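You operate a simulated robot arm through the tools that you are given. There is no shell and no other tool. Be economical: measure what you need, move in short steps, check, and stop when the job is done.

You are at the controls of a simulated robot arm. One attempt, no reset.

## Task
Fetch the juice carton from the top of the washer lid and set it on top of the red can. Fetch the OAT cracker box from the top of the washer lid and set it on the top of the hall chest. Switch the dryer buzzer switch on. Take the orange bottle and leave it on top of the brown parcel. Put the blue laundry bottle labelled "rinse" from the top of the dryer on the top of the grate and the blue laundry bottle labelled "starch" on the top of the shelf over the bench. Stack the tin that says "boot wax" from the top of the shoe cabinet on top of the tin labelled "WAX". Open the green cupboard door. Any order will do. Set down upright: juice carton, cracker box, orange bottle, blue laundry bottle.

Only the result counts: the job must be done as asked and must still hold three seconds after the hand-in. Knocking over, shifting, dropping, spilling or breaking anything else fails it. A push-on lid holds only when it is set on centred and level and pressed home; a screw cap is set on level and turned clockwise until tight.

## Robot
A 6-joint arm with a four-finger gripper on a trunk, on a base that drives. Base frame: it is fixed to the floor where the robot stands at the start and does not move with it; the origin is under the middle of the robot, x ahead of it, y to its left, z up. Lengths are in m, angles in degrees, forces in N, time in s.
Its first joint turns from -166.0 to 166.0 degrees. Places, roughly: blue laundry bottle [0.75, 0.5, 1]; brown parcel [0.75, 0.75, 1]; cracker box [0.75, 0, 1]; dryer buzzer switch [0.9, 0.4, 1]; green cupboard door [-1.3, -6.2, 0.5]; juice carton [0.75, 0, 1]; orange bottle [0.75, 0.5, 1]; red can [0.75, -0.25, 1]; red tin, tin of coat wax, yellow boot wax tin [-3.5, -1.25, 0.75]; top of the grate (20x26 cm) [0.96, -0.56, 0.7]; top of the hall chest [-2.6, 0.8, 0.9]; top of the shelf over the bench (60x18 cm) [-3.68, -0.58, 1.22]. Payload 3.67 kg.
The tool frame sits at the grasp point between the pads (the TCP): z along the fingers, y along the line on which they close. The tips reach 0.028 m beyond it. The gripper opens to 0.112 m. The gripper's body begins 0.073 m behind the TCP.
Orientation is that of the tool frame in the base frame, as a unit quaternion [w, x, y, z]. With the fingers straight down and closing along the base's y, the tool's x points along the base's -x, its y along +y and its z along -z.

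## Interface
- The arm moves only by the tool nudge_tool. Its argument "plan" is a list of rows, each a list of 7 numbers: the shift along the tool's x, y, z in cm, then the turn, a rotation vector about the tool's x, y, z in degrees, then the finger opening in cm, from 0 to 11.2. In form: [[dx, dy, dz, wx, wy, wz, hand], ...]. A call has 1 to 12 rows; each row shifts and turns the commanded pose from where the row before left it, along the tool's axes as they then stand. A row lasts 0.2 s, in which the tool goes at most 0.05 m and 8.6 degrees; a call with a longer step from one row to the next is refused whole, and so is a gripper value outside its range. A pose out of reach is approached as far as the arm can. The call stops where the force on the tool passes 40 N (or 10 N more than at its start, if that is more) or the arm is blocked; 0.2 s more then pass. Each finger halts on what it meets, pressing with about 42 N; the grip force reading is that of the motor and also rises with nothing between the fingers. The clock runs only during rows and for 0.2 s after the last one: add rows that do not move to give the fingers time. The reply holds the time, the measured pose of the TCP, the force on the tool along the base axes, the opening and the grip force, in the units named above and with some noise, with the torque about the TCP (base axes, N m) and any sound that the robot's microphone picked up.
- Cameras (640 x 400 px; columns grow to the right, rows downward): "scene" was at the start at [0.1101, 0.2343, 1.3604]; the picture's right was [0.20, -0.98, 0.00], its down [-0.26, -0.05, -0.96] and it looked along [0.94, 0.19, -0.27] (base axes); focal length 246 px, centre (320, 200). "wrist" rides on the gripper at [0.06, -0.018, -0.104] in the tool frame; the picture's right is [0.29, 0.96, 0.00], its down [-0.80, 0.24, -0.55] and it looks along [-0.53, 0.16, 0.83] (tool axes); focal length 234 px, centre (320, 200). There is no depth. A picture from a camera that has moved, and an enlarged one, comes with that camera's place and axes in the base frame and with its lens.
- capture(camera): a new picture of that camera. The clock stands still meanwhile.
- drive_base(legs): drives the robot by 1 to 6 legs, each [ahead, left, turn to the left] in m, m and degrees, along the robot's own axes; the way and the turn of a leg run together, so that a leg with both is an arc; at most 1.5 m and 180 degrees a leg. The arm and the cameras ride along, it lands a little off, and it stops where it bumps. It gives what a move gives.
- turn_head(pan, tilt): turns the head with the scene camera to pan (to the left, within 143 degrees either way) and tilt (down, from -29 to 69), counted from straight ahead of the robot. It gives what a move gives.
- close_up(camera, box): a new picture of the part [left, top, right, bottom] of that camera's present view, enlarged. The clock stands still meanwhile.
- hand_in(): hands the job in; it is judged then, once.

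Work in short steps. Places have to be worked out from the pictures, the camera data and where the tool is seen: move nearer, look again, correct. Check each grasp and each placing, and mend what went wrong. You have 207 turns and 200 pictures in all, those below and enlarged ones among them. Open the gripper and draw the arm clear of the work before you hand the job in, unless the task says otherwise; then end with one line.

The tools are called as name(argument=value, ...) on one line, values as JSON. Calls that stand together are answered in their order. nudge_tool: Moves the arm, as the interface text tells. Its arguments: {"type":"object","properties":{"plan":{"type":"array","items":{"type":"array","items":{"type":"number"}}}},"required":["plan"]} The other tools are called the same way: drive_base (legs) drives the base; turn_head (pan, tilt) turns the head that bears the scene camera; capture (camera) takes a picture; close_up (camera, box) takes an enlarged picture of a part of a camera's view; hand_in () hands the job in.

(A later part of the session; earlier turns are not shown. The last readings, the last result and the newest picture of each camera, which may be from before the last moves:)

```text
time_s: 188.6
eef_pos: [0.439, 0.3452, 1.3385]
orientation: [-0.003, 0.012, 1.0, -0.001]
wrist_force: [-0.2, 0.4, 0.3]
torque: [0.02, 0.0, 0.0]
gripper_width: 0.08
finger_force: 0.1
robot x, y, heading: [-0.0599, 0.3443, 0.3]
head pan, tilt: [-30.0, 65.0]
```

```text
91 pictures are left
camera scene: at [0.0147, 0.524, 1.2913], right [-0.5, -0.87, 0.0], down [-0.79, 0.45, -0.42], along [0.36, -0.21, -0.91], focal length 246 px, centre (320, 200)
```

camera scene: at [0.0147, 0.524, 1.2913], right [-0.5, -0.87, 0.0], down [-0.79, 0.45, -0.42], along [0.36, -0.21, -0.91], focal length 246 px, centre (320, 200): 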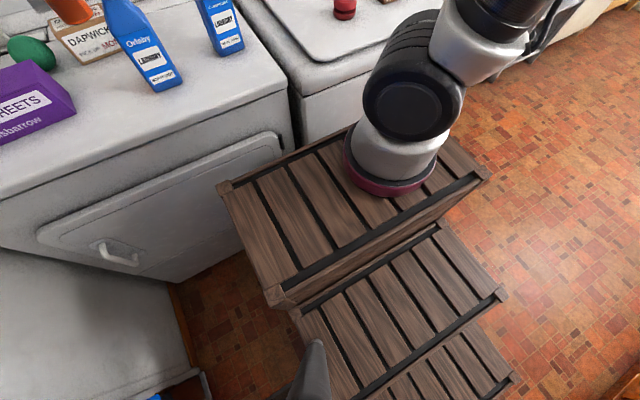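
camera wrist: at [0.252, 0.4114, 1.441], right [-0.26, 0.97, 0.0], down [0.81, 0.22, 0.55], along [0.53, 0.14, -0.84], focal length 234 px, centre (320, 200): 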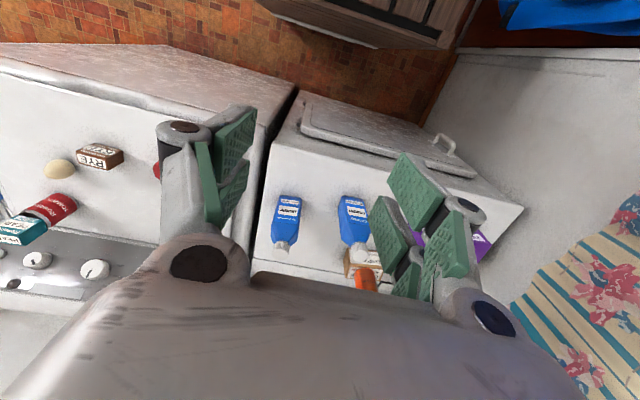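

Moved up to x≈-0.06. Switch ON half ≈ (0.934, 0.4185, 0.98). I nudge ahead 5 cm, close the fingers and tilt the tool 45° forward while still high.

drive_base(legs=[[0.05, 0, 0]])

nudge_tool(plan=[[-3, 0.9, 0, 0, -7.5, 0, 4], [-3, 0.9, 0, 0, -7.5, 0, 0], [-3, 0.9, 0, 0, -7.5, 0, 0], [-3, 0.9, 0, 0, -7.5, 0, 0], [-3, 0.9, 0, 0, -7.5, 0, 0], [-1, 0.9, 0, 0, -7.5, 0, 0], [0, 0, 0, 0, 0, 0, 0]])

turn_head(pan=0, tilt=25)

capture(camera="scene")

capture(camera="wrist")

```text
time_s: 189.5
eef_pos: [0.5255, 0.3127, 1.3379]
orientation: [-0.003, 0.012, 1.0, -0.002]
wrist_force: [-0.8, -1.2, -0.4]
torque: [0.04, -0.08, 0.0]
gripper_width: 0.0797
finger_force: 0.1
robot x, y, heading: [0.0227, 0.3033, 0.6]
head pan, tilt: [-30.0, 65.0]
```

```text
time_s: 191.1
eef_pos: [0.6718, 0.3622, 1.3832]
orientation: [0.384, 0.01, 0.923, -0.007]
wrist_force: [-0.2, -0.3, -0.8]
torque: [-0.02, 0.04, 0.0]
gripper_width: 0.0
finger_force: 35.8
robot x, y, heading: [0.0212, 0.3039, 0.2]
head pan, tilt: [-30.0, 65.0]
```

```text
time_s: 192.1
eef_pos: [0.672, 0.3637, 1.3846]
orientation: [0.383, 0.01, 0.924, -0.006]
wrist_force: [-0.2, 0.9, 0.5]
torque: [0.01, -0.01, 0.0]
gripper_width: 0.0
finger_force: 36.1
robot x, y, heading: [0.0225, 0.3015, 0.5]
head pan, tilt: [0.0, 25.0]
```

```text
90 pictures are left
camera scene: at [0.1405, 0.5188, 1.3466], right [0.01, -1.0, 0.0], down [-0.43, 0.0, -0.9], along [0.9, 0.01, -0.43], focal length 246 px, centre (320, 200)
```

scene: 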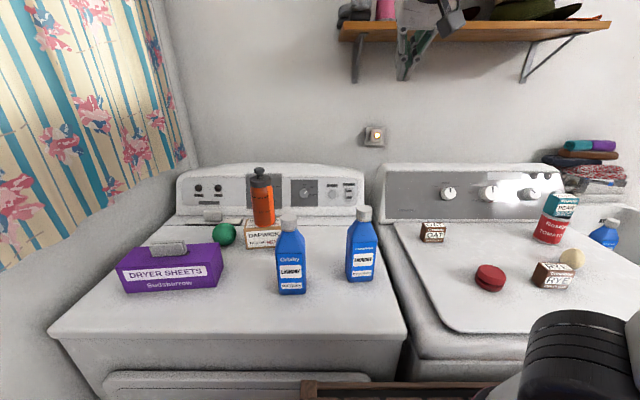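

```text
89 pictures are left
camera wrist: at [0.5548, 0.348, 1.4152], right [-0.18, 0.96, -0.21], down [0.18, 0.24, 0.95], along [0.97, 0.14, -0.21], focal length 234 px, centre (320, 200)
```

wrist: 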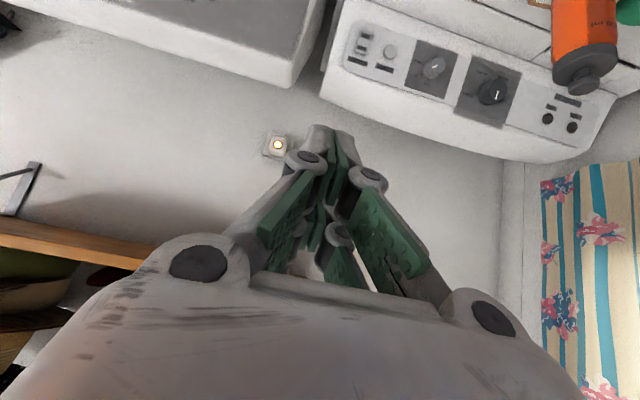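

Tool tilted 45°, fingers closed. Move diagonally down toward the switch, stopping ~5 cm short.

nudge_tool(plan=[[1.45, 0.55, 4.14, 0, 0, 0, 0], [1.45, 0.55, 4.14, 0, 0, 0, 0], [1.45, 0.55, 4.14, 0, 0, 0, 0], [1.45, 0.55, 4.14, 0, 0, 0, 0], [1.45, 0.55, 4.14, 0, 0, 0, 0], [1.45, 0.55, 4.14, 0, 0, 0, 0], [1.45, 0.55, 4.14, 0, 0, 0, 0], [1.45, 0.55, 4.14, 0, 0, 0, 0], [1.45, 0.55, 4.14, 0, 0, 0, 0]])

capture(camera="wrist")

close_up(camera="scene", box=[280, 140, 440, 260])

```text
time_s: 194.1
eef_pos: [0.8425, 0.406, 1.0284]
orientation: [0.383, 0.011, 0.924, -0.006]
wrist_force: [-1.2, -0.4, 0.8]
torque: [0.02, -0.01, 0.02]
gripper_width: 0.0001
finger_force: 35.9
robot x, y, heading: [0.0274, 0.3024, 0.2]
head pan, tilt: [0.0, 25.0]
```

```text
88 pictures are left
camera wrist: at [0.726, 0.392, 1.0585], right [-0.18, 0.96, -0.21], down [0.18, 0.24, 0.95], along [0.97, 0.14, -0.21], focal length 234 px, centre (320, 200)
```

wrist: 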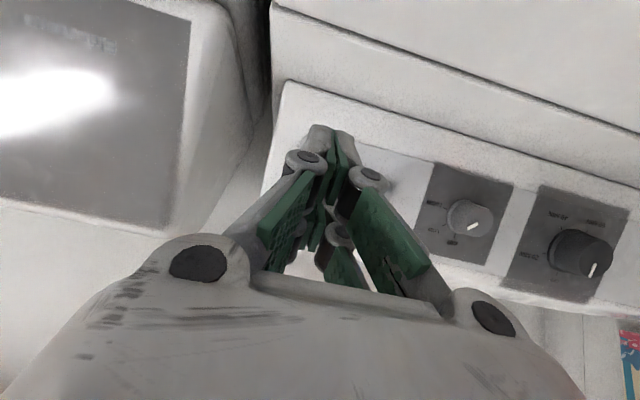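

```text
3.33 times, centred on (360, 200) of scene
camera zoom: at [0.1401, 0.5187, 1.3467], right [0.01, -1.0, 0.0], down [-0.43, 0.0, -0.9], along [0.9, 0.01, -0.43], focal length 820 px, centre (187, 200)
```

zoom: 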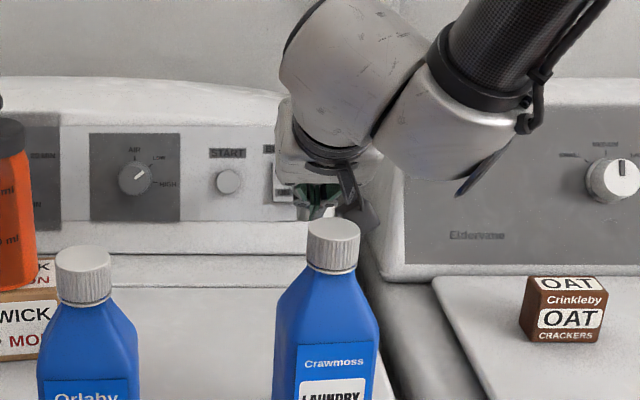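

Tips are in line with the switch. Move the last 4 cm down-forward, then push toward +x in small steps.

nudge_tool(plan=[[-0.1, 0.7, 2.9, 0, 0, 0, 0], [-0.1, 0.65, 2.9, 0, 0, 0, 0], [0, 0, 0, 0, 0, 0, 0]])

capture(camera="wrist")

nudge_tool(plan=[[-0.5, 0, 0.5, 0, 0, 0, 0], [-0.5, 0, 0.5, 0, 0, 0, 0], [-0.35, 0, 0.35, 0, 0, 0, 0], [-0.35, 0, 0.35, 0, 0, 0, 0], [-0.35, 0, 0.35, 0, 0, 0, 0], [-0.35, 0, 0.35, 0, 0, 0, 0]])

```text
time_s: 194.9
eef_pos: [0.8864, 0.42, 0.9868]
orientation: [0.383, 0.01, 0.924, -0.007]
wrist_force: [-0.3, 0.4, 0.5]
torque: [0.0, -0.01, 0.0]
gripper_width: 0.0001
finger_force: 35.8
robot x, y, heading: [0.0245, 0.3037, 0.2]
head pan, tilt: [0.0, 25.0]
```

```text
86 pictures are left
camera wrist: at [0.769, 0.405, 1.0181], right [-0.18, 0.96, -0.21], down [0.18, 0.24, 0.95], along [0.97, 0.14, -0.21], focal length 234 px, centre (320, 200)
```

wrist: 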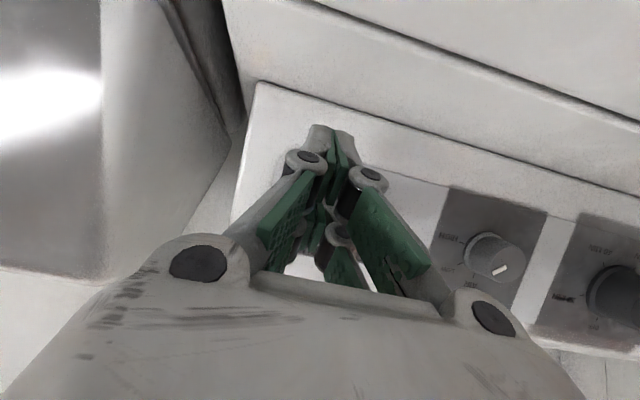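

```text
time_s: 196.0
eef_pos: [0.9037, 0.4213, 0.9897]
orientation: [0.382, 0.009, 0.924, -0.006]
wrist_force: [0.6, 0.0, 0.5]
torque: [-0.02, 0.03, -0.03]
gripper_width: 0.0
finger_force: 35.9
robot x, y, heading: [0.0221, 0.3051, 0.4]
head pan, tilt: [0.0, 25.0]
stopped in row 5: the force on the tool passed its limit at 46 N (the readings are from after the stop); the commanded pose is now the measured one
```

Contact at 46 N at TCP x≈0.904. Back off and look at the switch.

nudge_tool(plan=[[2, 0, -2, 0, 0, 0, 0], [2, 0, -3, 0, 0, 0, 0], [0, 0, -4.5, 0, 0, 0, 0], [0, -3, -3, 0, 0, 0, 0], [0, -4, -2, 0, 0, 0, 0], [0, -4, -2, 0, 0, 0, 0]])

close_up(camera="scene", box=[290, 160, 410, 235])

close_up(camera="wrist", box=[260, 50, 460, 190])

```text
time_s: 197.4
eef_pos: [0.7563, 0.3127, 1.078]
orientation: [0.382, 0.009, 0.924, -0.007]
wrist_force: [0.1, -0.2, -0.2]
torque: [-0.03, 0.0, -0.03]
gripper_width: 0.0
finger_force: 36.2
robot x, y, heading: [0.0257, 0.3054, 0.5]
head pan, tilt: [0.0, 25.0]
```

```text
5.33 times, centred on (350, 198) of scene
camera zoom: at [0.14, 0.5196, 1.3466], right [0.01, -1.0, 0.0], down [-0.43, 0.0, -0.9], along [0.9, 0.01, -0.43], focal length 1312 px, centre (160, 213)
```

zoom: 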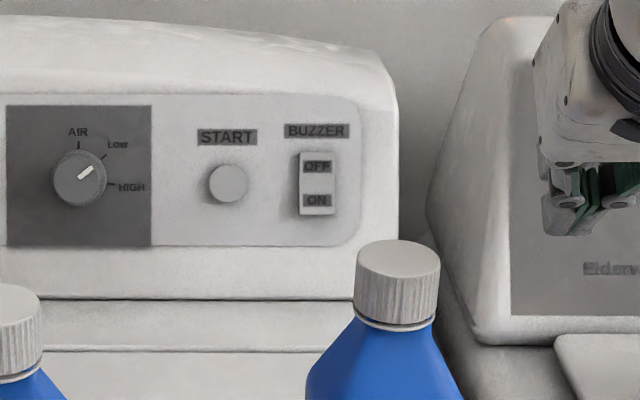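

```text
2.86 times, centred on (360, 120) of wrist
camera zoom: at [0.6389, 0.2978, 1.1093], right [-0.19, 0.96, -0.21], down [0.18, 0.24, 0.95], along [0.97, 0.14, -0.22], focal length 669 px, centre (206, 429)
```

zoom: 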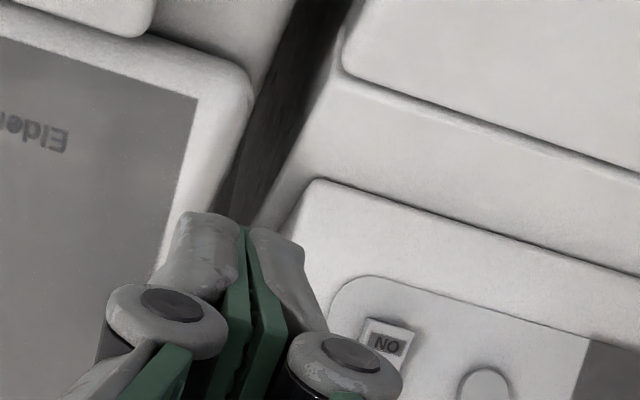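

close_up(camera="scene", box=[338, 180, 362, 205])

```text
16.00 times, centred on (350, 192) of scene
camera zoom: at [0.14, 0.5196, 1.3466], right [0.01, -1.0, 0.0], down [-0.43, 0.0, -0.9], along [0.9, 0.01, -0.43], focal length 3937 px, centre (-160, 320)
```

zoom: 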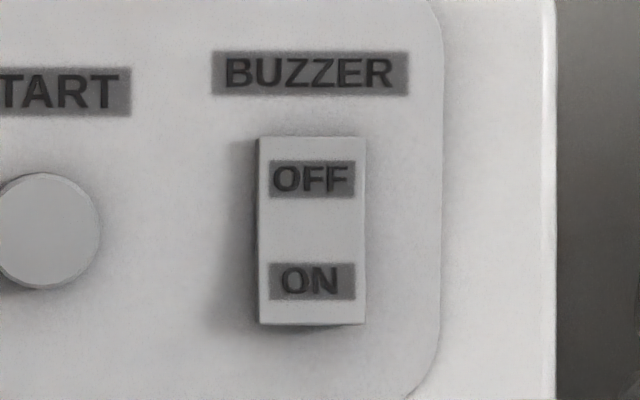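

I look at the switch more closely from the wrist camera's side view.

close_up(camera="wrist", box=[370, 140, 470, 210])

capture(camera="wrist")

```text
5.71 times, centred on (420, 175) of wrist
camera zoom: at [0.6389, 0.2978, 1.1093], right [-0.19, 0.96, -0.21], down [0.18, 0.24, 0.95], along [0.97, 0.14, -0.22], focal length 1338 px, centre (-251, 343)
```

zoom: 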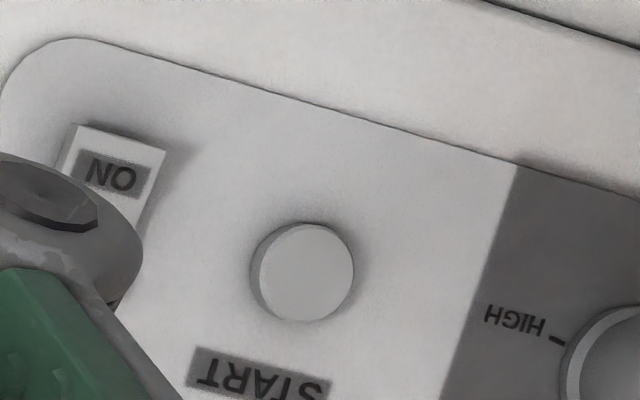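

```text
81 pictures are left
camera wrist: at [0.6389, 0.2978, 1.1093], right [-0.19, 0.96, -0.21], down [0.18, 0.24, 0.95], along [0.97, 0.14, -0.22], focal length 234 px, centre (320, 200)
```

wrist: 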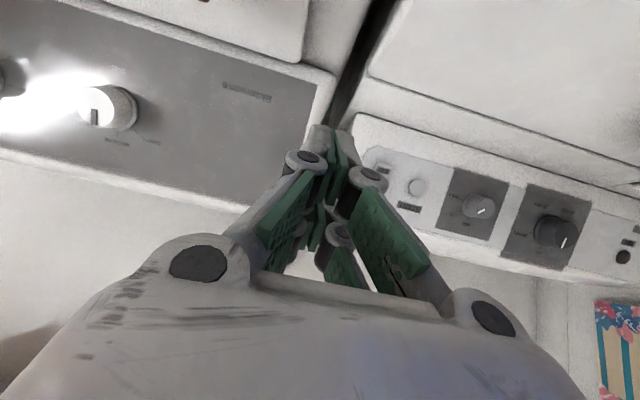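

nudge_tool(plan=[[-1.5, -3, 1.5, 0, 0, 0, 0], [-1.5, -3, 1.5, 0, 0, 0, 0], [0, 0, 0, 0, 0, 0, 0]])

close_up(camera="wrist", box=[370, 110, 490, 230])

```text
time_s: 198.2
eef_pos: [0.7908, 0.2806, 1.0738]
orientation: [0.382, 0.009, 0.924, -0.005]
wrist_force: [0.6, 0.0, -0.7]
torque: [-0.02, 0.0, 0.04]
gripper_width: 0.0
finger_force: 35.6
out of reach, approached as far as the arm can: row 2
robot x, y, heading: [0.0219, 0.3042, 0.6]
head pan, tilt: [0.0, 25.0]
```

```text
3.33 times, centred on (430, 170) of wrist
camera zoom: at [0.6729, 0.2664, 1.1054], right [-0.18, 0.96, -0.21], down [0.18, 0.24, 0.95], along [0.97, 0.14, -0.22], focal length 781 px, centre (-47, 300)
```

zoom: 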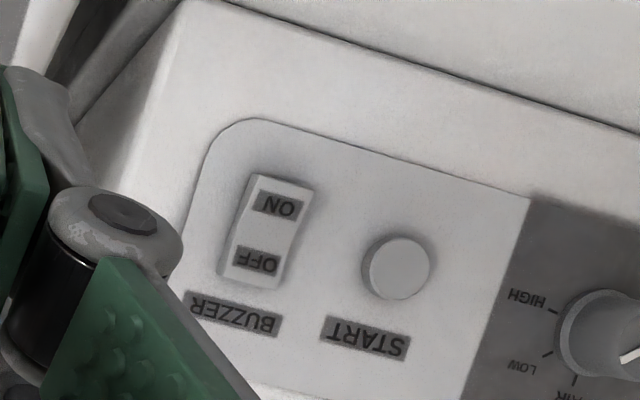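

The OFF half still looks recessed, so the switch has not toggled. I return to the pre-contact point, aiming a little lower and pushing in along the panel normal with finer steps.

nudge_tool(plan=[[0, 3.5, 0, 0, 0, 0, 0], [0, 3.5, 0, 0, 0, 0, 0], [0, 3.5, 0, 0, 0, 0, 0], [0, 3.5, 0, 0, 0, 0, 0], [0, 0, 4, 0, 0, 0, 0], [0, 0, 4, 0, 0, 0, 0], [0, 0, 0, 0, 0, 0, 0]])

```text
time_s: 199.8
eef_pos: [0.8493, 0.4204, 1.018]
orientation: [0.382, 0.008, 0.924, -0.006]
wrist_force: [0.2, -0.6, 0.6]
torque: [-0.03, 0.01, -0.02]
gripper_width: 0.0
finger_force: 35.2
robot x, y, heading: [0.0268, 0.3051, 0.4]
head pan, tilt: [0.0, 25.0]
```

nudge_tool(plan=[[-0.5, 0, 2.4, 0, 0, 0, 0], [-0.5, 0, 2.4, 0, 0, 0, 0], [-0.25, 0, 0.54, 0, 0, 0, 0], [-0.17, 0, 0.36, 0, 0, 0, 0], [-0.1, 0, 0.2, 0, 0, 0, 0], [-0.1, 0, 0.2, 0, 0, 0, 0], [-0.1, 0, 0.2, 0, 0, 0, 0], [-0.1, 0, 0.2, 0, 0, 0, 0], [-0.1, 0, 0.2, 0, 0, 0, 0], [-0.1, 0, 0.2, 0, 0, 0, 0], [-0.1, 0, 0.2, 0, 0, 0, 0]])

```text
time_s: 201.7
eef_pos: [0.9016, 0.4191, 0.9853]
orientation: [0.382, 0.009, 0.924, -0.005]
wrist_force: [0.9, -0.5, -0.6]
torque: [0.0, 0.02, 0.03]
gripper_width: 0.0
finger_force: 35.7
robot x, y, heading: [0.0235, 0.306, 0.7]
head pan, tilt: [0.0, 25.0]
stopped in row 9: the force on the tool passed its limit at 43 N (the readings are from after the stop); the commanded pose is now the measured one
```

close_up(camera="scene", box=[320, 170, 400, 220])

close_up(camera="wrist", box=[270, 100, 410, 200])

```text
8.00 times, centred on (360, 195) of scene
camera zoom: at [0.1391, 0.5195, 1.3467], right [0.01, -1.0, 0.0], down [-0.43, 0.0, -0.9], along [0.9, 0.01, -0.43], focal length 1968 px, centre (0, 240)
```

zoom: 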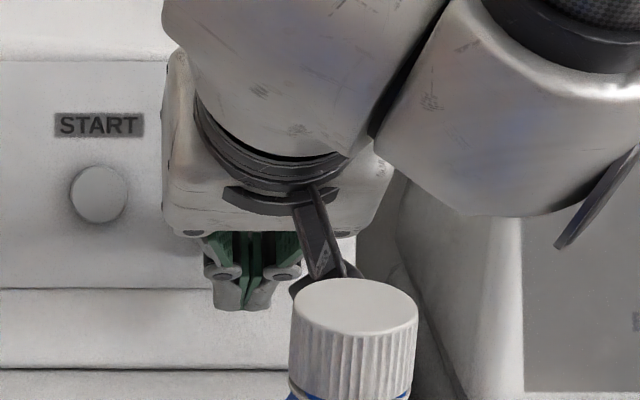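

```text
4.00 times, centred on (340, 150) of wrist
camera zoom: at [0.7853, 0.4046, 1.0179], right [-0.19, 0.96, -0.21], down [0.18, 0.24, 0.95], along [0.97, 0.14, -0.22], focal length 937 px, centre (240, 400)
```

zoom: 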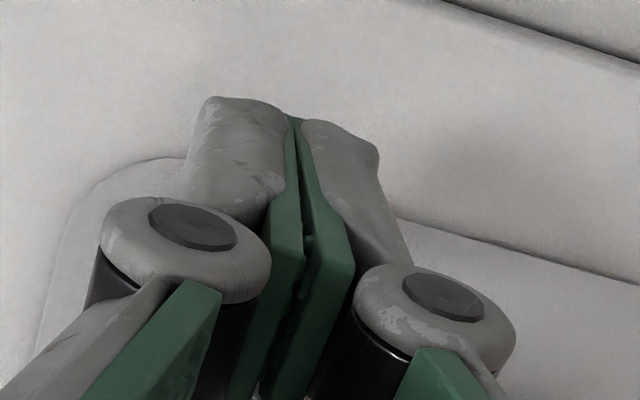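

The tips are touching the panel below the switch (tip about 3–4 cm lower than the ON half in view). Back off, raise 2.8 cm, and push again.

nudge_tool(plan=[[1.4, 0, -1.4, 0, 0, 0, 0], [-2.0, 0, -2.0, 0, 0, 0, 0], [0, 0, 0, 0, 0, 0, 0]])

close_up(camera="scene", box=[320, 170, 400, 220])

close_up(camera="wrist", box=[270, 100, 410, 200])

```text
time_s: 202.5
eef_pos: [0.8813, 0.4204, 1.0141]
orientation: [0.381, 0.007, 0.924, -0.005]
wrist_force: [-0.9, -0.4, -1.1]
torque: [-0.01, -0.01, 0.01]
gripper_width: 0.0
finger_force: 35.5
robot x, y, heading: [0.0243, 0.3072, 0.3]
head pan, tilt: [0.0, 25.0]
```

```text
8.00 times, centred on (360, 195) of scene
camera zoom: at [0.1392, 0.5194, 1.3467], right [0.01, -1.0, 0.0], down [-0.43, 0.0, -0.9], along [0.9, 0.01, -0.43], focal length 1968 px, centre (0, 240)
```

zoom: 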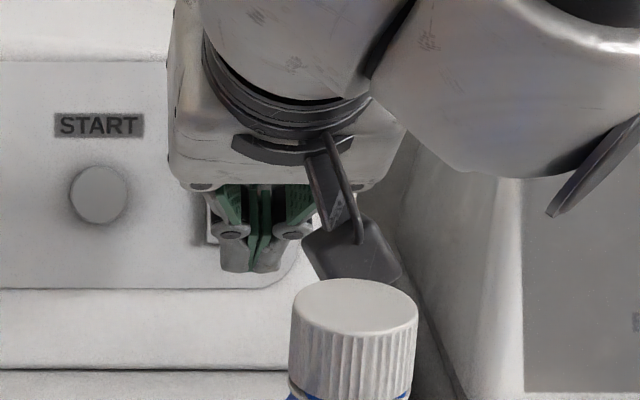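

```text
4.00 times, centred on (340, 150) of wrist
camera zoom: at [0.7652, 0.4046, 1.0465], right [-0.19, 0.96, -0.21], down [0.18, 0.24, 0.95], along [0.97, 0.14, -0.22], focal length 937 px, centre (240, 400)
```

zoom: 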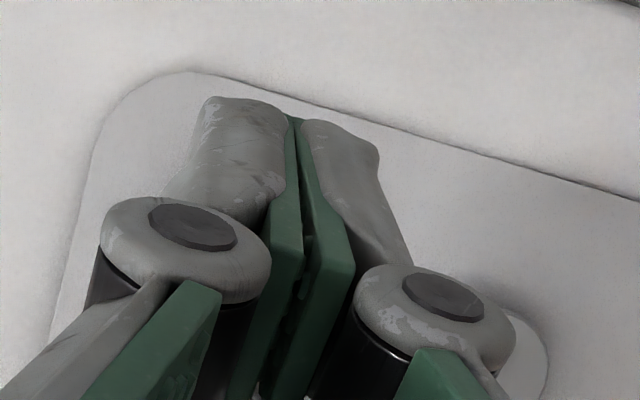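

Contact corner should now meet the ON half if I push along the panel normal from here; slight +y shift first.

nudge_tool(plan=[[-0.4, 0.25, 0.9, 0, 0, 0, 0], [-0.4, 0, 0.9, 0, 0, 0, 0], [-0.17, 0, 0.36, 0, 0, 0, 0], [-0.1, 0, 0.2, 0, 0, 0, 0], [-0.1, 0, 0.2, 0, 0, 0, 0], [-0.1, 0, 0.2, 0, 0, 0, 0], [-0.1, 0, 0.2, 0, 0, 0, 0], [-0.1, 0, 0.2, 0, 0, 0, 0], [-0.1, 0, 0.2, 0, 0, 0, 0], [-0.1, 0, 0.2, 0, 0, 0, 0], [-0.1, 0, 0.2, 0, 0, 0, 0]])

```text
time_s: 204.6
eef_pos: [0.9116, 0.4221, 1.0065]
orientation: [0.383, 0.007, 0.924, -0.005]
wrist_force: [0.6, -0.2, -0.3]
torque: [-0.03, -0.05, -0.02]
gripper_width: 0.0
finger_force: 36.1
robot x, y, heading: [0.0168, 0.3065, 0.6]
head pan, tilt: [0.0, 25.0]
stopped in row 10: the force on the tool passed its limit at 42 N (the readings are from after the stop); the commanded pose is now the measured one
```

Back off and inspect the rocker.

nudge_tool(plan=[[2, 0, -3, 0, 0, 0, 0], [1, 0, -4, 0, 0, 0, 0], [0, -4.5, 0, 0, 0, 0, 0], [0, -4.5, 0, 0, 0, 0, 0], [0, 0, 0, 0, 0, 0, 0]])

close_up(camera="scene", box=[330, 175, 370, 205])

close_up(camera="wrist", box=[360, 100, 480, 220])

```text
time_s: 205.8
eef_pos: [0.8384, 0.3332, 1.033]
orientation: [0.384, 0.008, 0.923, -0.005]
wrist_force: [-0.2, -0.1, -0.2]
torque: [0.01, -0.01, 0.01]
gripper_width: 0.0
finger_force: 35.7
robot x, y, heading: [0.0182, 0.3038, 0.3]
head pan, tilt: [0.0, 25.0]
```

```text
13.33 times, centred on (350, 190) of scene
camera zoom: at [0.1381, 0.5199, 1.3467], right [0.01, -1.0, 0.0], down [-0.43, 0.0, -0.9], along [0.9, 0.01, -0.43], focal length 3281 px, centre (-80, 333)
```

zoom: 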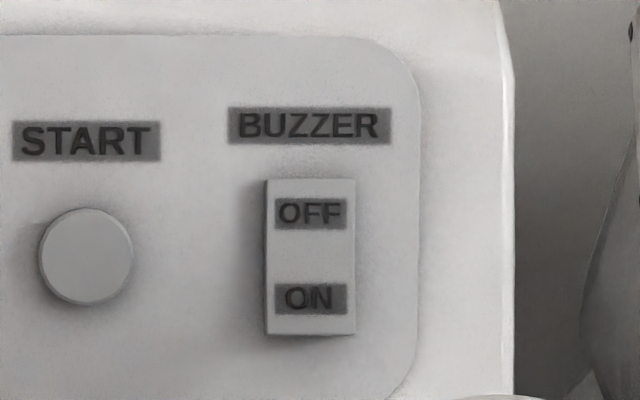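

```text
3.33 times, centred on (420, 160) of wrist
camera zoom: at [0.7204, 0.3179, 1.0643], right [-0.19, 0.96, -0.21], down [0.17, 0.24, 0.95], along [0.97, 0.14, -0.21], focal length 781 px, centre (-13, 333)
```

zoom: 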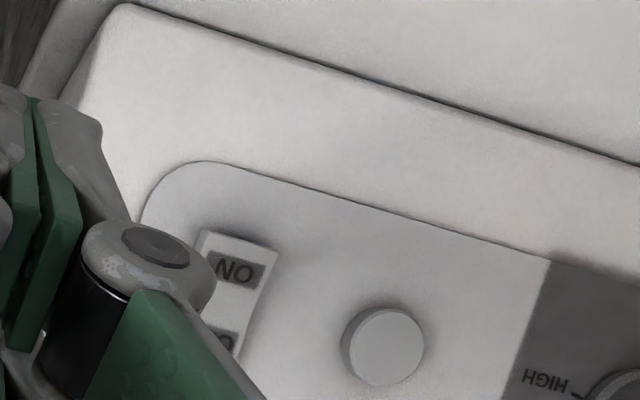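

nudge_tool(plan=[[0, -2.6, -3, 0, 0, 0, 0], [0, -2.6, -3.3, 0, 0, 0, 0], [0, 0, 0, 0, 0, 0, 0]])

close_up(camera="wrist", box=[390, 130, 470, 210])

```text
time_s: 206.6
eef_pos: [0.793, 0.2826, 1.0777]
orientation: [0.383, 0.008, 0.924, -0.006]
wrist_force: [0.0, -0.8, 0.7]
torque: [0.0, -0.04, 0.0]
gripper_width: 0.0
finger_force: 35.4
robot x, y, heading: [0.0234, 0.3042, 0.1]
head pan, tilt: [0.0, 25.0]
```

```text
5.00 times, centred on (430, 170) of wrist
camera zoom: at [0.6764, 0.2668, 1.1093], right [-0.19, 0.96, -0.21], down [0.18, 0.24, 0.95], along [0.97, 0.14, -0.21], focal length 1171 px, centre (-230, 350)
```

zoom: 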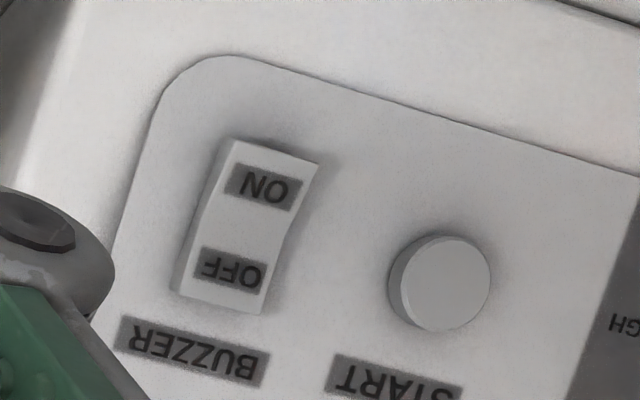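

Rocker still appears off; my third push seems to have hit near its pivot (z≈0.983) and the first two below it. Aim between: contact z ≈ 0.974.

nudge_tool(plan=[[0, 3.5, 0, 0, 0, 0, 0], [0, 3.5, 0, 0, 0, 0, 0], [-0.25, 3.5, 2.8, 0, 0, 0, 0], [-0.25, 3.5, 2.8, 0, 0, 0, 0], [-0.25, 0, 2.8, 0, 0, 0, 0], [0, 0, 0, 0, 0, 0, 0]])

```text
time_s: 208.0
eef_pos: [0.8597, 0.4214, 1.0233]
orientation: [0.384, 0.007, 0.923, -0.005]
wrist_force: [-0.8, 0.5, 0.4]
torque: [0.04, 0.0, 0.02]
gripper_width: 0.0002
finger_force: 36.0
robot x, y, heading: [0.0213, 0.3051, 0.4]
head pan, tilt: [0.0, 25.0]
```

nudge_tool(plan=[[-0.7, 0.1, 2.87, 0, 0, 0, 0], [-0.34, 0, 0.72, 0, 0, 0, 0], [-0.34, 0, 0.72, 0, 0, 0, 0], [-0.1, 0, 0.2, 0, 0, 0, 0], [-0.1, 0, 0.2, 0, 0, 0, 0], [-0.1, 0, 0.2, 0, 0, 0, 0], [-0.1, 0, 0.2, 0, 0, 0, 0], [-0.1, 0, 0.2, 0, 0, 0, 0], [-0.1, 0, 0.2, 0, 0, 0, 0], [-0.1, 0, 0.2, 0, 0, 0, 0], [-0.1, 0, 0.2, 0, 0, 0, 0]])

close_up(camera="scene", box=[320, 170, 400, 220])

```text
time_s: 210.3
eef_pos: [0.9091, 0.4216, 1.002]
orientation: [0.386, 0.006, 0.923, -0.005]
wrist_force: [0.3, -0.8, -1.1]
torque: [0.03, 0.0, -0.01]
gripper_width: 0.0001
finger_force: 35.7
robot x, y, heading: [0.0203, 0.3073, 0.3]
head pan, tilt: [0.0, 25.0]
stopped in row 11: the force on the tool passed its limit at 42 N (the readings are from after the stop); the commanded pose is now the measured one
```

```text
8.00 times, centred on (360, 195) of scene
camera zoom: at [0.1369, 0.5206, 1.3467], right [0.01, -1.0, 0.0], down [-0.43, 0.0, -0.9], along [0.9, 0.01, -0.43], focal length 1968 px, centre (0, 240)
```

zoom: 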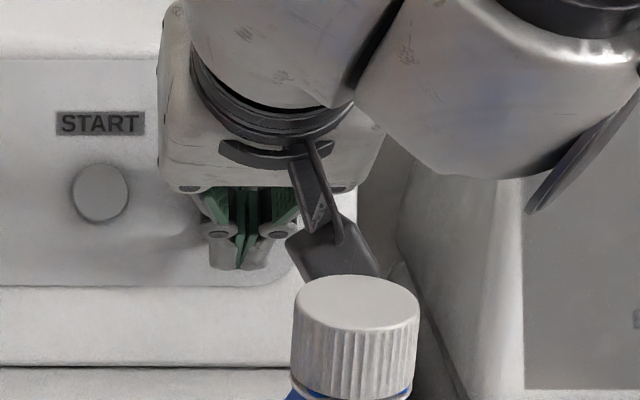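

Push hits ON centre but doesn't toggle. New approach: vertical tool with the finger edge spanning the rocker, so the protruding ON end is what gets pressed. Retreat and re-level the tool.

nudge_tool(plan=[[-0.5, 0, -3.3, 0, 0, 0, 0], [-0.5, 0, -3.3, 0, 0, 0, 0], [-0.5, 0, -3.3, 0, 7.5, 0, 0], [0, 0, 0, 0, 7.5, 0, 0], [0, 0, 0, 0, 7.5, 0, 0], [0, 0, 0, 0, 7.5, 0, 0], [0, 0, 0, 0, 7.5, 0, 0], [0, 0, 0, 0, 7.5, 0, 0], [0, 0, 0, 0, 0, 0, 0]])

close_up(camera="scene", box=[300, 140, 420, 240])

capture(camera="wrist")

```text
time_s: 212.3
eef_pos: [0.8481, 0.4245, 1.082]
orientation: [0.002, 0.009, 1.0, -0.001]
wrist_force: [-0.1, -0.9, 0.3]
torque: [-0.01, -0.01, 0.01]
gripper_width: 0.0
finger_force: 35.8
robot x, y, heading: [0.0176, 0.3048, 0.5]
head pan, tilt: [0.0, 25.0]
```

```text
4.00 times, centred on (360, 190) of scene
camera zoom: at [0.137, 0.5205, 1.3467], right [0.01, -1.0, 0.0], down [-0.43, 0.0, -0.9], along [0.9, 0.01, -0.43], focal length 984 px, centre (160, 240)
```

zoom: 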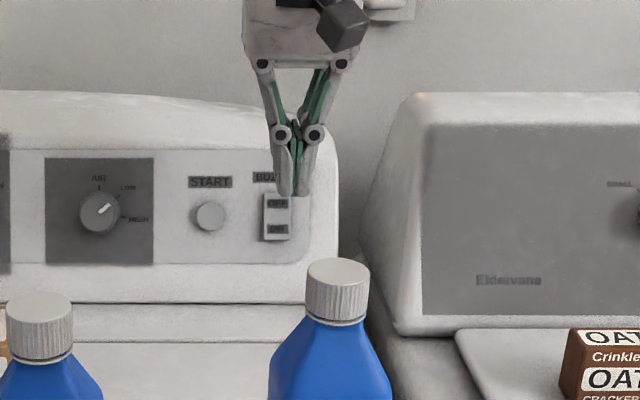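

```text
70 pictures are left
camera wrist: at [0.7878, 0.4072, 1.1859], right [-0.27, 0.96, 0.0], down [0.8, 0.23, 0.56], along [0.54, 0.15, -0.83], focal length 234 px, centre (320, 200)
```

wrist: 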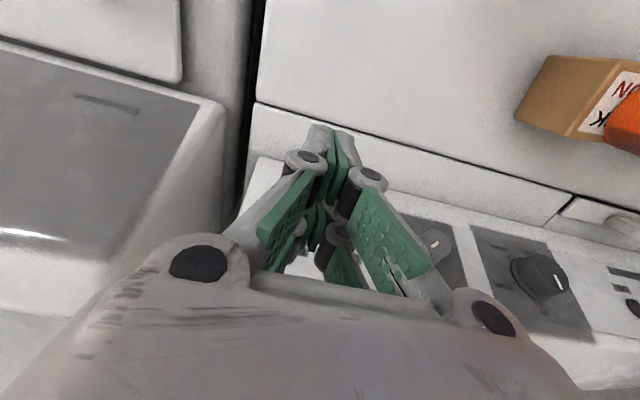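

Lower to TCP z≈0.991, then push +x in fine steps.

nudge_tool(plan=[[0, -0.2, 3, 0, 0, 0, 0], [0, 0, 3, 0, 0, 0, 0], [0, 0, 3.1, 0, 0, 0, 0], [-2.5, 0, 0, 0, 0, 0, 0], [-2.5, 0, 0, 0, 0, 0, 0], [-0.8, 0, 0, 0, 0, 0, 0], [0, 0, 0, 0, 0, 0, 0]])

close_up(camera="scene", box=[320, 160, 400, 220])

```text
time_s: 213.9
eef_pos: [0.9079, 0.4207, 0.9907]
orientation: [0.002, 0.008, 1.0, -0.001]
wrist_force: [-2.9, -0.8, -1.1]
torque: [0.0, 0.06, 0.02]
gripper_width: 0.0001
finger_force: 35.6
robot x, y, heading: [0.0204, 0.3033, 0.3]
head pan, tilt: [0.0, 25.0]
```

```text
6.67 times, centred on (360, 190) of scene
camera zoom: at [0.137, 0.5205, 1.3467], right [0.01, -1.0, 0.0], down [-0.43, 0.0, -0.9], along [0.9, 0.01, -0.43], focal length 1640 px, centre (53, 267)
```

zoom: 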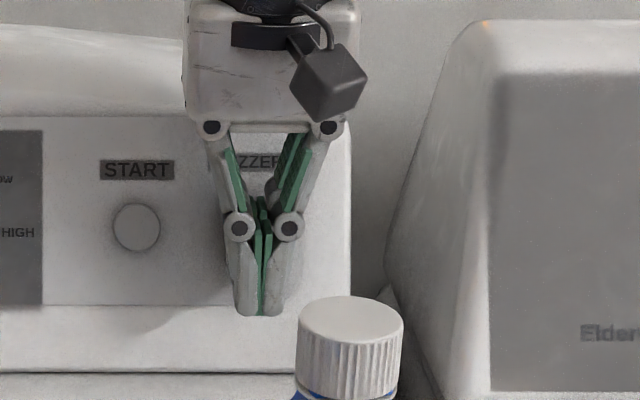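

nudge_tool(plan=[[-0.2, 0, 0, 0, 0, 0, 0], [-0.2, 0, 0, 0, 0, 0, 0], [-0.2, 0, 0, 0, 0, 0, 0], [-0.2, 0, 0, 0, 0, 0, 0], [-0.2, 0, 0, 0, 0, 0, 0], [-0.2, 0, 0, 0, 0, 0, 0], [-0.2, 0, 0, 0, 0, 0, 0], [-0.2, 0, 0, 0, 0, 0, 0], [-0.2, 0, 0, 0, 0, 0, 0], [-0.2, 0, 0, 0, 0, 0, 0], [-0.2, 0, 0, 0, 0, 0, 0], [-0.2, 0, 0, 0, 0, 0, 0]])

```text
time_s: 215.0
eef_pos: [0.9101, 0.4205, 0.9931]
orientation: [0.001, 0.007, 1.0, -0.002]
wrist_force: [0.5, -0.4, -0.3]
torque: [0.01, 0.0, -0.01]
gripper_width: 0.0001
finger_force: 36.2
robot x, y, heading: [0.0182, 0.3036, 0.4]
head pan, tilt: [0.0, 25.0]
stopped in row 5: the force on the tool passed its limit at 43 N (the readings are from after the stop); the commanded pose is now the measured one
```

Back off upward and inspect the rocker from the side again.

nudge_tool(plan=[[4, 0, 0, 0, 0, 0, 0], [0, 0, -4.5, 0, 0, 0, 0], [0, -4.5, -2, 0, 0, 0, 0], [0, -4.5, 0, 0, 0, 0, 0], [0, -4.5, 0, 0, 0, 0, 0], [0, 0, 0, 0, 0, 0, 0]])

close_up(camera="scene", box=[335, 178, 367, 202])

capture(camera="wrist")

```text
time_s: 216.4
eef_pos: [0.8668, 0.2875, 1.0587]
orientation: [0.001, 0.008, 1.0, -0.003]
wrist_force: [0.2, 0.0, 0.3]
torque: [-0.04, 0.02, 0.01]
gripper_width: 0.0001
finger_force: 35.2
robot x, y, heading: [0.0187, 0.3043, 0.3]
head pan, tilt: [0.0, 25.0]
```

```text
16.00 times, centred on (351, 190) of scene
camera zoom: at [0.1364, 0.5207, 1.3467], right [0.01, -1.0, 0.0], down [-0.43, 0.0, -0.9], along [0.9, 0.01, -0.43], focal length 3937 px, centre (-176, 360)
```

zoom: 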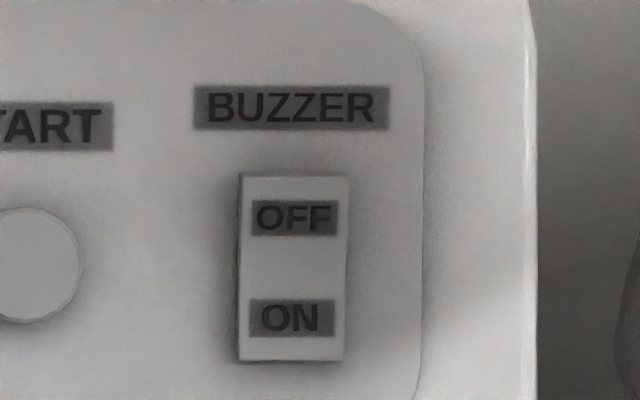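

```text
67 pictures are left
camera wrist: at [0.8047, 0.271, 1.1631], right [-0.27, 0.96, -0.01], down [0.8, 0.23, 0.55], along [0.53, 0.15, -0.83], focal length 234 px, centre (320, 200)
```

wrist: 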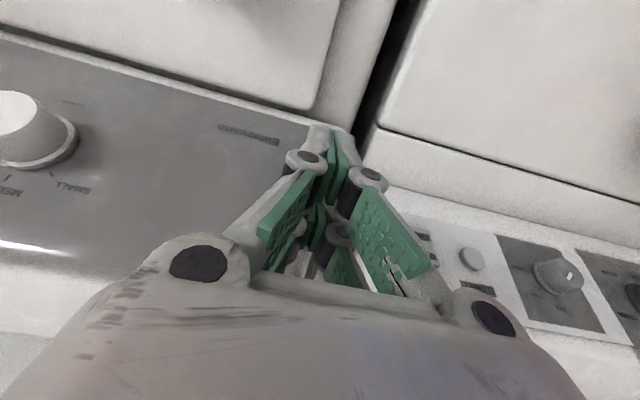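

nudge_tool(plan=[[1, -4, 0, 0, 0, 0, 0], [1, -3, 0, 0, 0, 0, 0], [0, 0, 0, 0, 0, 0, 0]])

close_up(camera="wrist", box=[420, 190, 520, 270])

```text
time_s: 217.2
eef_pos: [0.8451, 0.2174, 1.0619]
orientation: [0.001, 0.008, 1.0, -0.003]
wrist_force: [0.5, 0.1, 0.7]
torque: [0.0, 0.01, 0.0]
gripper_width: 0.0001
finger_force: 35.5
robot x, y, heading: [0.0205, 0.3067, 0.2]
head pan, tilt: [0.0, 25.0]
```

```text
5.00 times, centred on (470, 230) of wrist
camera zoom: at [0.784, 0.201, 1.1641], right [-0.27, 0.96, -0.01], down [0.8, 0.23, 0.55], along [0.53, 0.15, -0.83], focal length 1171 px, centre (-430, 50)
```

zoom: 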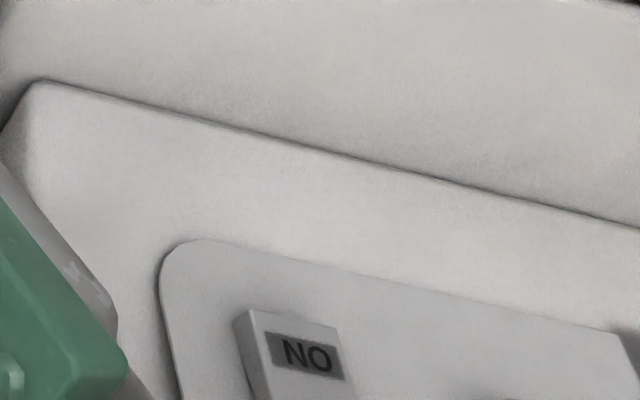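

close_up(camera="wrist", box=[440, 220, 520, 300])

```text
5.00 times, centred on (480, 260) of wrist
camera zoom: at [0.784, 0.201, 1.1641], right [-0.27, 0.96, -0.01], down [0.8, 0.23, 0.55], along [0.53, 0.15, -0.83], focal length 1171 px, centre (-480, -100)
```

zoom: 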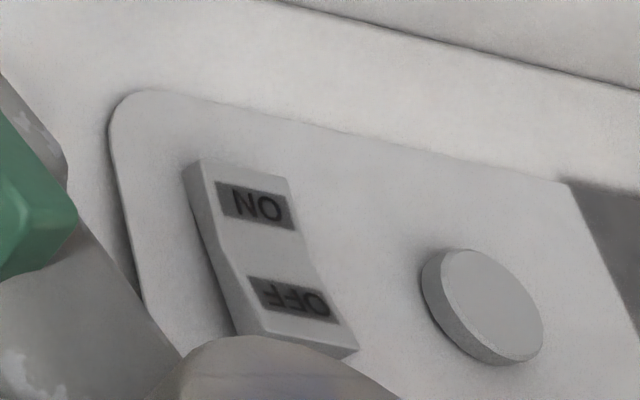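

Inconclusive from these angles. I'll compare with the original start-view: pull the arm up and drive right to y≈0 (needed for OAT anyway), then take the identical close-up.

nudge_tool(plan=[[2, 0, -4, 0, 0, 0, 4], [3, 0, -3.5, 0, 0, 0, 8], [3, 0, -3.5, 0, 0, 0, 8], [3, 0, -3.5, 0, 0, 0, 8], [3, 0, -3.5, 0, 0, 0, 8], [3, 2, -3.5, 0, 0, 0, 8], [2, 4, 0, 0, 0, 0, 8], [0, 4, 0, 0, 0, 0, 8]])

drive_base(legs=[[-0.02, -0.305, 0]])

turn_head(pan=11.7, tilt=15.7)

close_up(camera="scene", box=[280, 215, 350, 259])

```text
refused: row 6 steps farther than a row can; nothing moved
```

```text
time_s: 219.3
eef_pos: [0.825, -0.0931, 1.0598]
orientation: [0.001, 0.01, 1.0, -0.003]
wrist_force: [-0.7, -0.5, -0.1]
torque: [0.02, 0.0, -0.04]
gripper_width: 0.0
finger_force: 35.3
robot x, y, heading: [-0.0005, -0.0036, 0.3]
head pan, tilt: [0.0, 25.0]
```

```text
time_s: 220.0
eef_pos: [0.8242, -0.0924, 1.0601]
orientation: [0.001, 0.01, 1.0, -0.003]
wrist_force: [-0.5, 0.4, 0.1]
torque: [-0.01, 0.03, 0.0]
gripper_width: 0.0
finger_force: 35.6
robot x, y, heading: [0.0017, -0.0017, 0.4]
head pan, tilt: [11.7, 15.7]
```

```text
9.09 times, centred on (315, 237) of scene
camera zoom: at [0.1102, 0.2323, 1.3604], right [0.21, -0.98, 0.0], down [-0.27, -0.06, -0.96], along [0.94, 0.2, -0.27], focal length 2237 px, centre (366, -136)
```

zoom: 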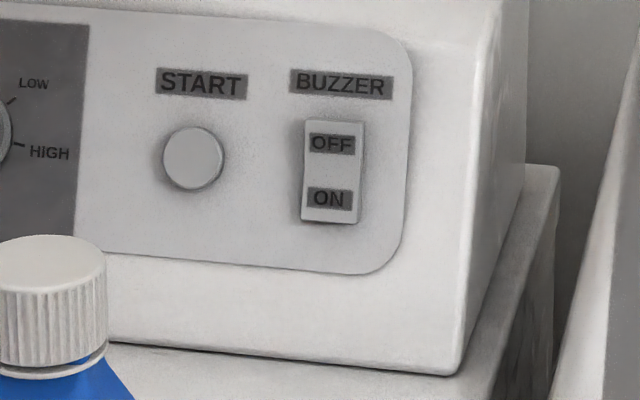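

Compared with the start view, the ON end is now clearly pushed in (shifted ~4–5 px, shadow under it gone): the buzzer is on. Raise the arm straight up and check the juice carton next to it.

nudge_tool(plan=[[0, 0, -4, 0, 0, 0, 0], [0, 0, -4.5, 0, 0, 0, 0], [0, 0, -3, 0, 0, 0, 4], [1.2, 3, -1, 0, 0, 0, 8], [1.2, 4, -1, 0, 0, 0, 8], [1.2, 4, -1, 0, 0, 0, 8], [1.2, 4, 0, 0, 0, 0, 8], [1.2, 4, 0, 0, 0, 0, 8], [1.2, 4, 0, 0, 0, 0, 8], [0, 4, 0, 0, 0, 0, 8]])

turn_head(pan=-5, tilt=25)

capture(camera="scene")

capture(camera="wrist")

```text
time_s: 222.2
eef_pos: [0.7575, 0.18, 1.2042]
orientation: [0.001, 0.011, 1.0, -0.003]
wrist_force: [0.4, -0.1, 0.5]
torque: [0.04, 0.01, -0.03]
gripper_width: 0.0799
finger_force: 0.1
robot x, y, heading: [0.0037, -0.0028, -0.1]
head pan, tilt: [11.7, 15.7]
```

```text
time_s: 223.0
eef_pos: [0.7578, 0.1805, 1.2046]
orientation: [0.001, 0.01, 1.0, -0.003]
wrist_force: [0.5, 0.9, -0.1]
torque: [-0.02, 0.04, -0.02]
gripper_width: 0.08
finger_force: 0.0
robot x, y, heading: [0.0008, -0.0043, 0.3]
head pan, tilt: [-5.0, 25.0]
```

```text
63 pictures are left
camera scene: at [0.1106, 0.2055, 1.3454], right [-0.08, -1.0, 0.0], down [-0.42, 0.04, -0.91], along [0.9, -0.08, -0.42], focal length 246 px, centre (320, 200)
```

scene: 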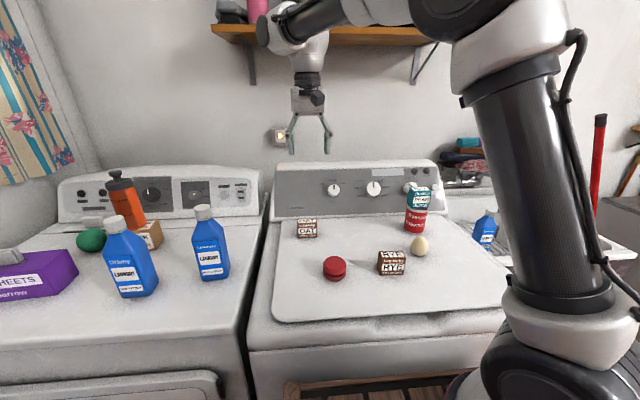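

```text
62 pictures are left
camera wrist: at [0.696, 0.1642, 1.3078], right [-0.27, 0.96, -0.01], down [0.8, 0.23, 0.55], along [0.54, 0.14, -0.83], focal length 234 px, centre (320, 200)
```

wrist: 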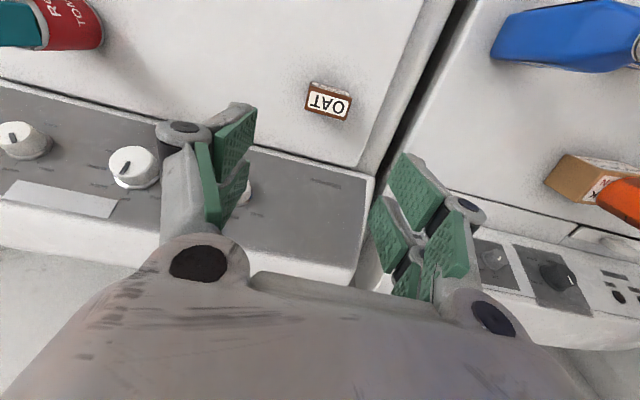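

Juice still fine. OAT top ≈ (0.761, 0.189), yaw ≈ 6°. Align and descend.

nudge_tool(plan=[[-0.3, 0.85, 4, 0, 0, 0, 9.5], [0, 0, 4, 0, 0, -5.5, 9.5], [0, 0, 4, 0, 0, 0, 9.5], [0, 0, 4, 0, 0, 0, 9.5], [0, 0, 0, 0, 0, 0, 9.5]])

capture(camera="wrist")

```text
time_s: 224.2
eef_pos: [0.7618, 0.188, 1.0417]
orientation: [0.001, -0.038, 0.999, -0.002]
wrist_force: [0.1, 0.6, 0.2]
torque: [-0.02, -0.02, -0.02]
gripper_width: 0.095
finger_force: 0.0
robot x, y, heading: [0.0025, 0.0011, 0.3]
head pan, tilt: [-5.0, 25.0]
```

```text
61 pictures are left
camera wrist: at [0.7025, 0.1658, 1.1461], right [-0.36, 0.93, -0.01], down [0.78, 0.3, 0.55], along [0.52, 0.19, -0.83], focal length 234 px, centre (320, 200)
```

wrist: 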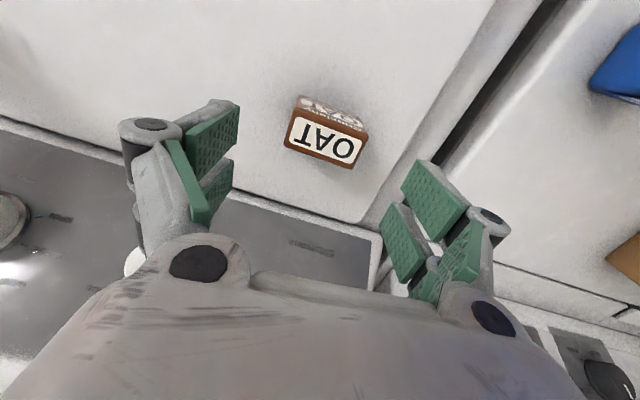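

nudge_tool(plan=[[0, 0.35, 4, 0, 0, 0, 9.5], [0, 0, 3, 0, 0, 0, 9.5], [0, 0, 1.7, 0, 0, 0, 9.5], [0, 0, 0, 0, 0, 0, 6], [0, 0, 0, 0, 0, 0, 3], [0, 0, 0, 0, 0, 0, 3], [0, 0, -3, 0, 0, 0, 3], [0, 0, -4, 0, 0, 0, 3]])

capture(camera="wrist")

```text
time_s: 226.0
eef_pos: [0.7627, 0.1912, 1.0267]
orientation: [0.001, -0.039, 0.999, -0.003]
wrist_force: [0.1, -0.3, -1.2]
torque: [0.04, 0.0, 0.02]
gripper_width: 0.0595
finger_force: 42.4
robot x, y, heading: [0.0008, -0.0031, 0.1]
head pan, tilt: [-5.0, 25.0]
```

```text
60 pictures are left
camera wrist: at [0.7035, 0.1702, 1.1302], right [-0.36, 0.93, -0.01], down [0.78, 0.3, 0.55], along [0.52, 0.19, -0.83], focal length 234 px, centre (320, 200)
```

wrist: 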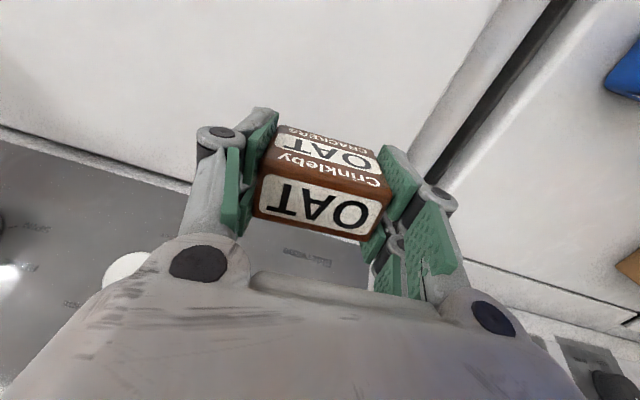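

OAT held. Lift and pull in.

nudge_tool(plan=[[0, 0, -4.5, 0, 0, 5, 3], [0, 0, -4.5, 0, 0, 0, 3], [2, -1, -4, 0, 0, 0, 3], [2, -1, -4, 0, 0, 0, 3], [2, -1, -4, 0, 0, 0, 3], [2, -1, -4, 0, 0, 0, 3], [4, -1, 0, 0, 0, 0, 3], [4, -1, 0, 0, 0, 0, 3], [4, -1, 0, 0, 0, 0, 3], [4, -1, 0, 0, 0, 0, 3]])

```text
time_s: 228.2
eef_pos: [0.52, 0.1164, 1.2758]
orientation: [0.001, 0.005, 1.0, -0.003]
wrist_force: [0.8, 1.1, -1.5]
torque: [-0.02, 0.07, -0.02]
gripper_width: 0.0587
finger_force: 42.6
robot x, y, heading: [-0.0003, -0.0012, 0.2]
head pan, tilt: [-5.0, 25.0]
```

drive_base(legs=[[0, 0.39, 0], [-0.3, 0.0, 0], [0, 0, -90], [0, 0, -90]])

```text
time_s: 240.0
eef_pos: [-0.8223, 0.2752, 1.2761]
orientation: [-0.004, 1.0, -0.011, -0.002]
wrist_force: [0.4, 0.2, -0.5]
torque: [0.0, 0.01, -0.01]
gripper_width: 0.0591
finger_force: 41.6
robot x, y, heading: [-0.3039, 0.3866, 179.7]
head pan, tilt: [-5.0, 25.0]
```

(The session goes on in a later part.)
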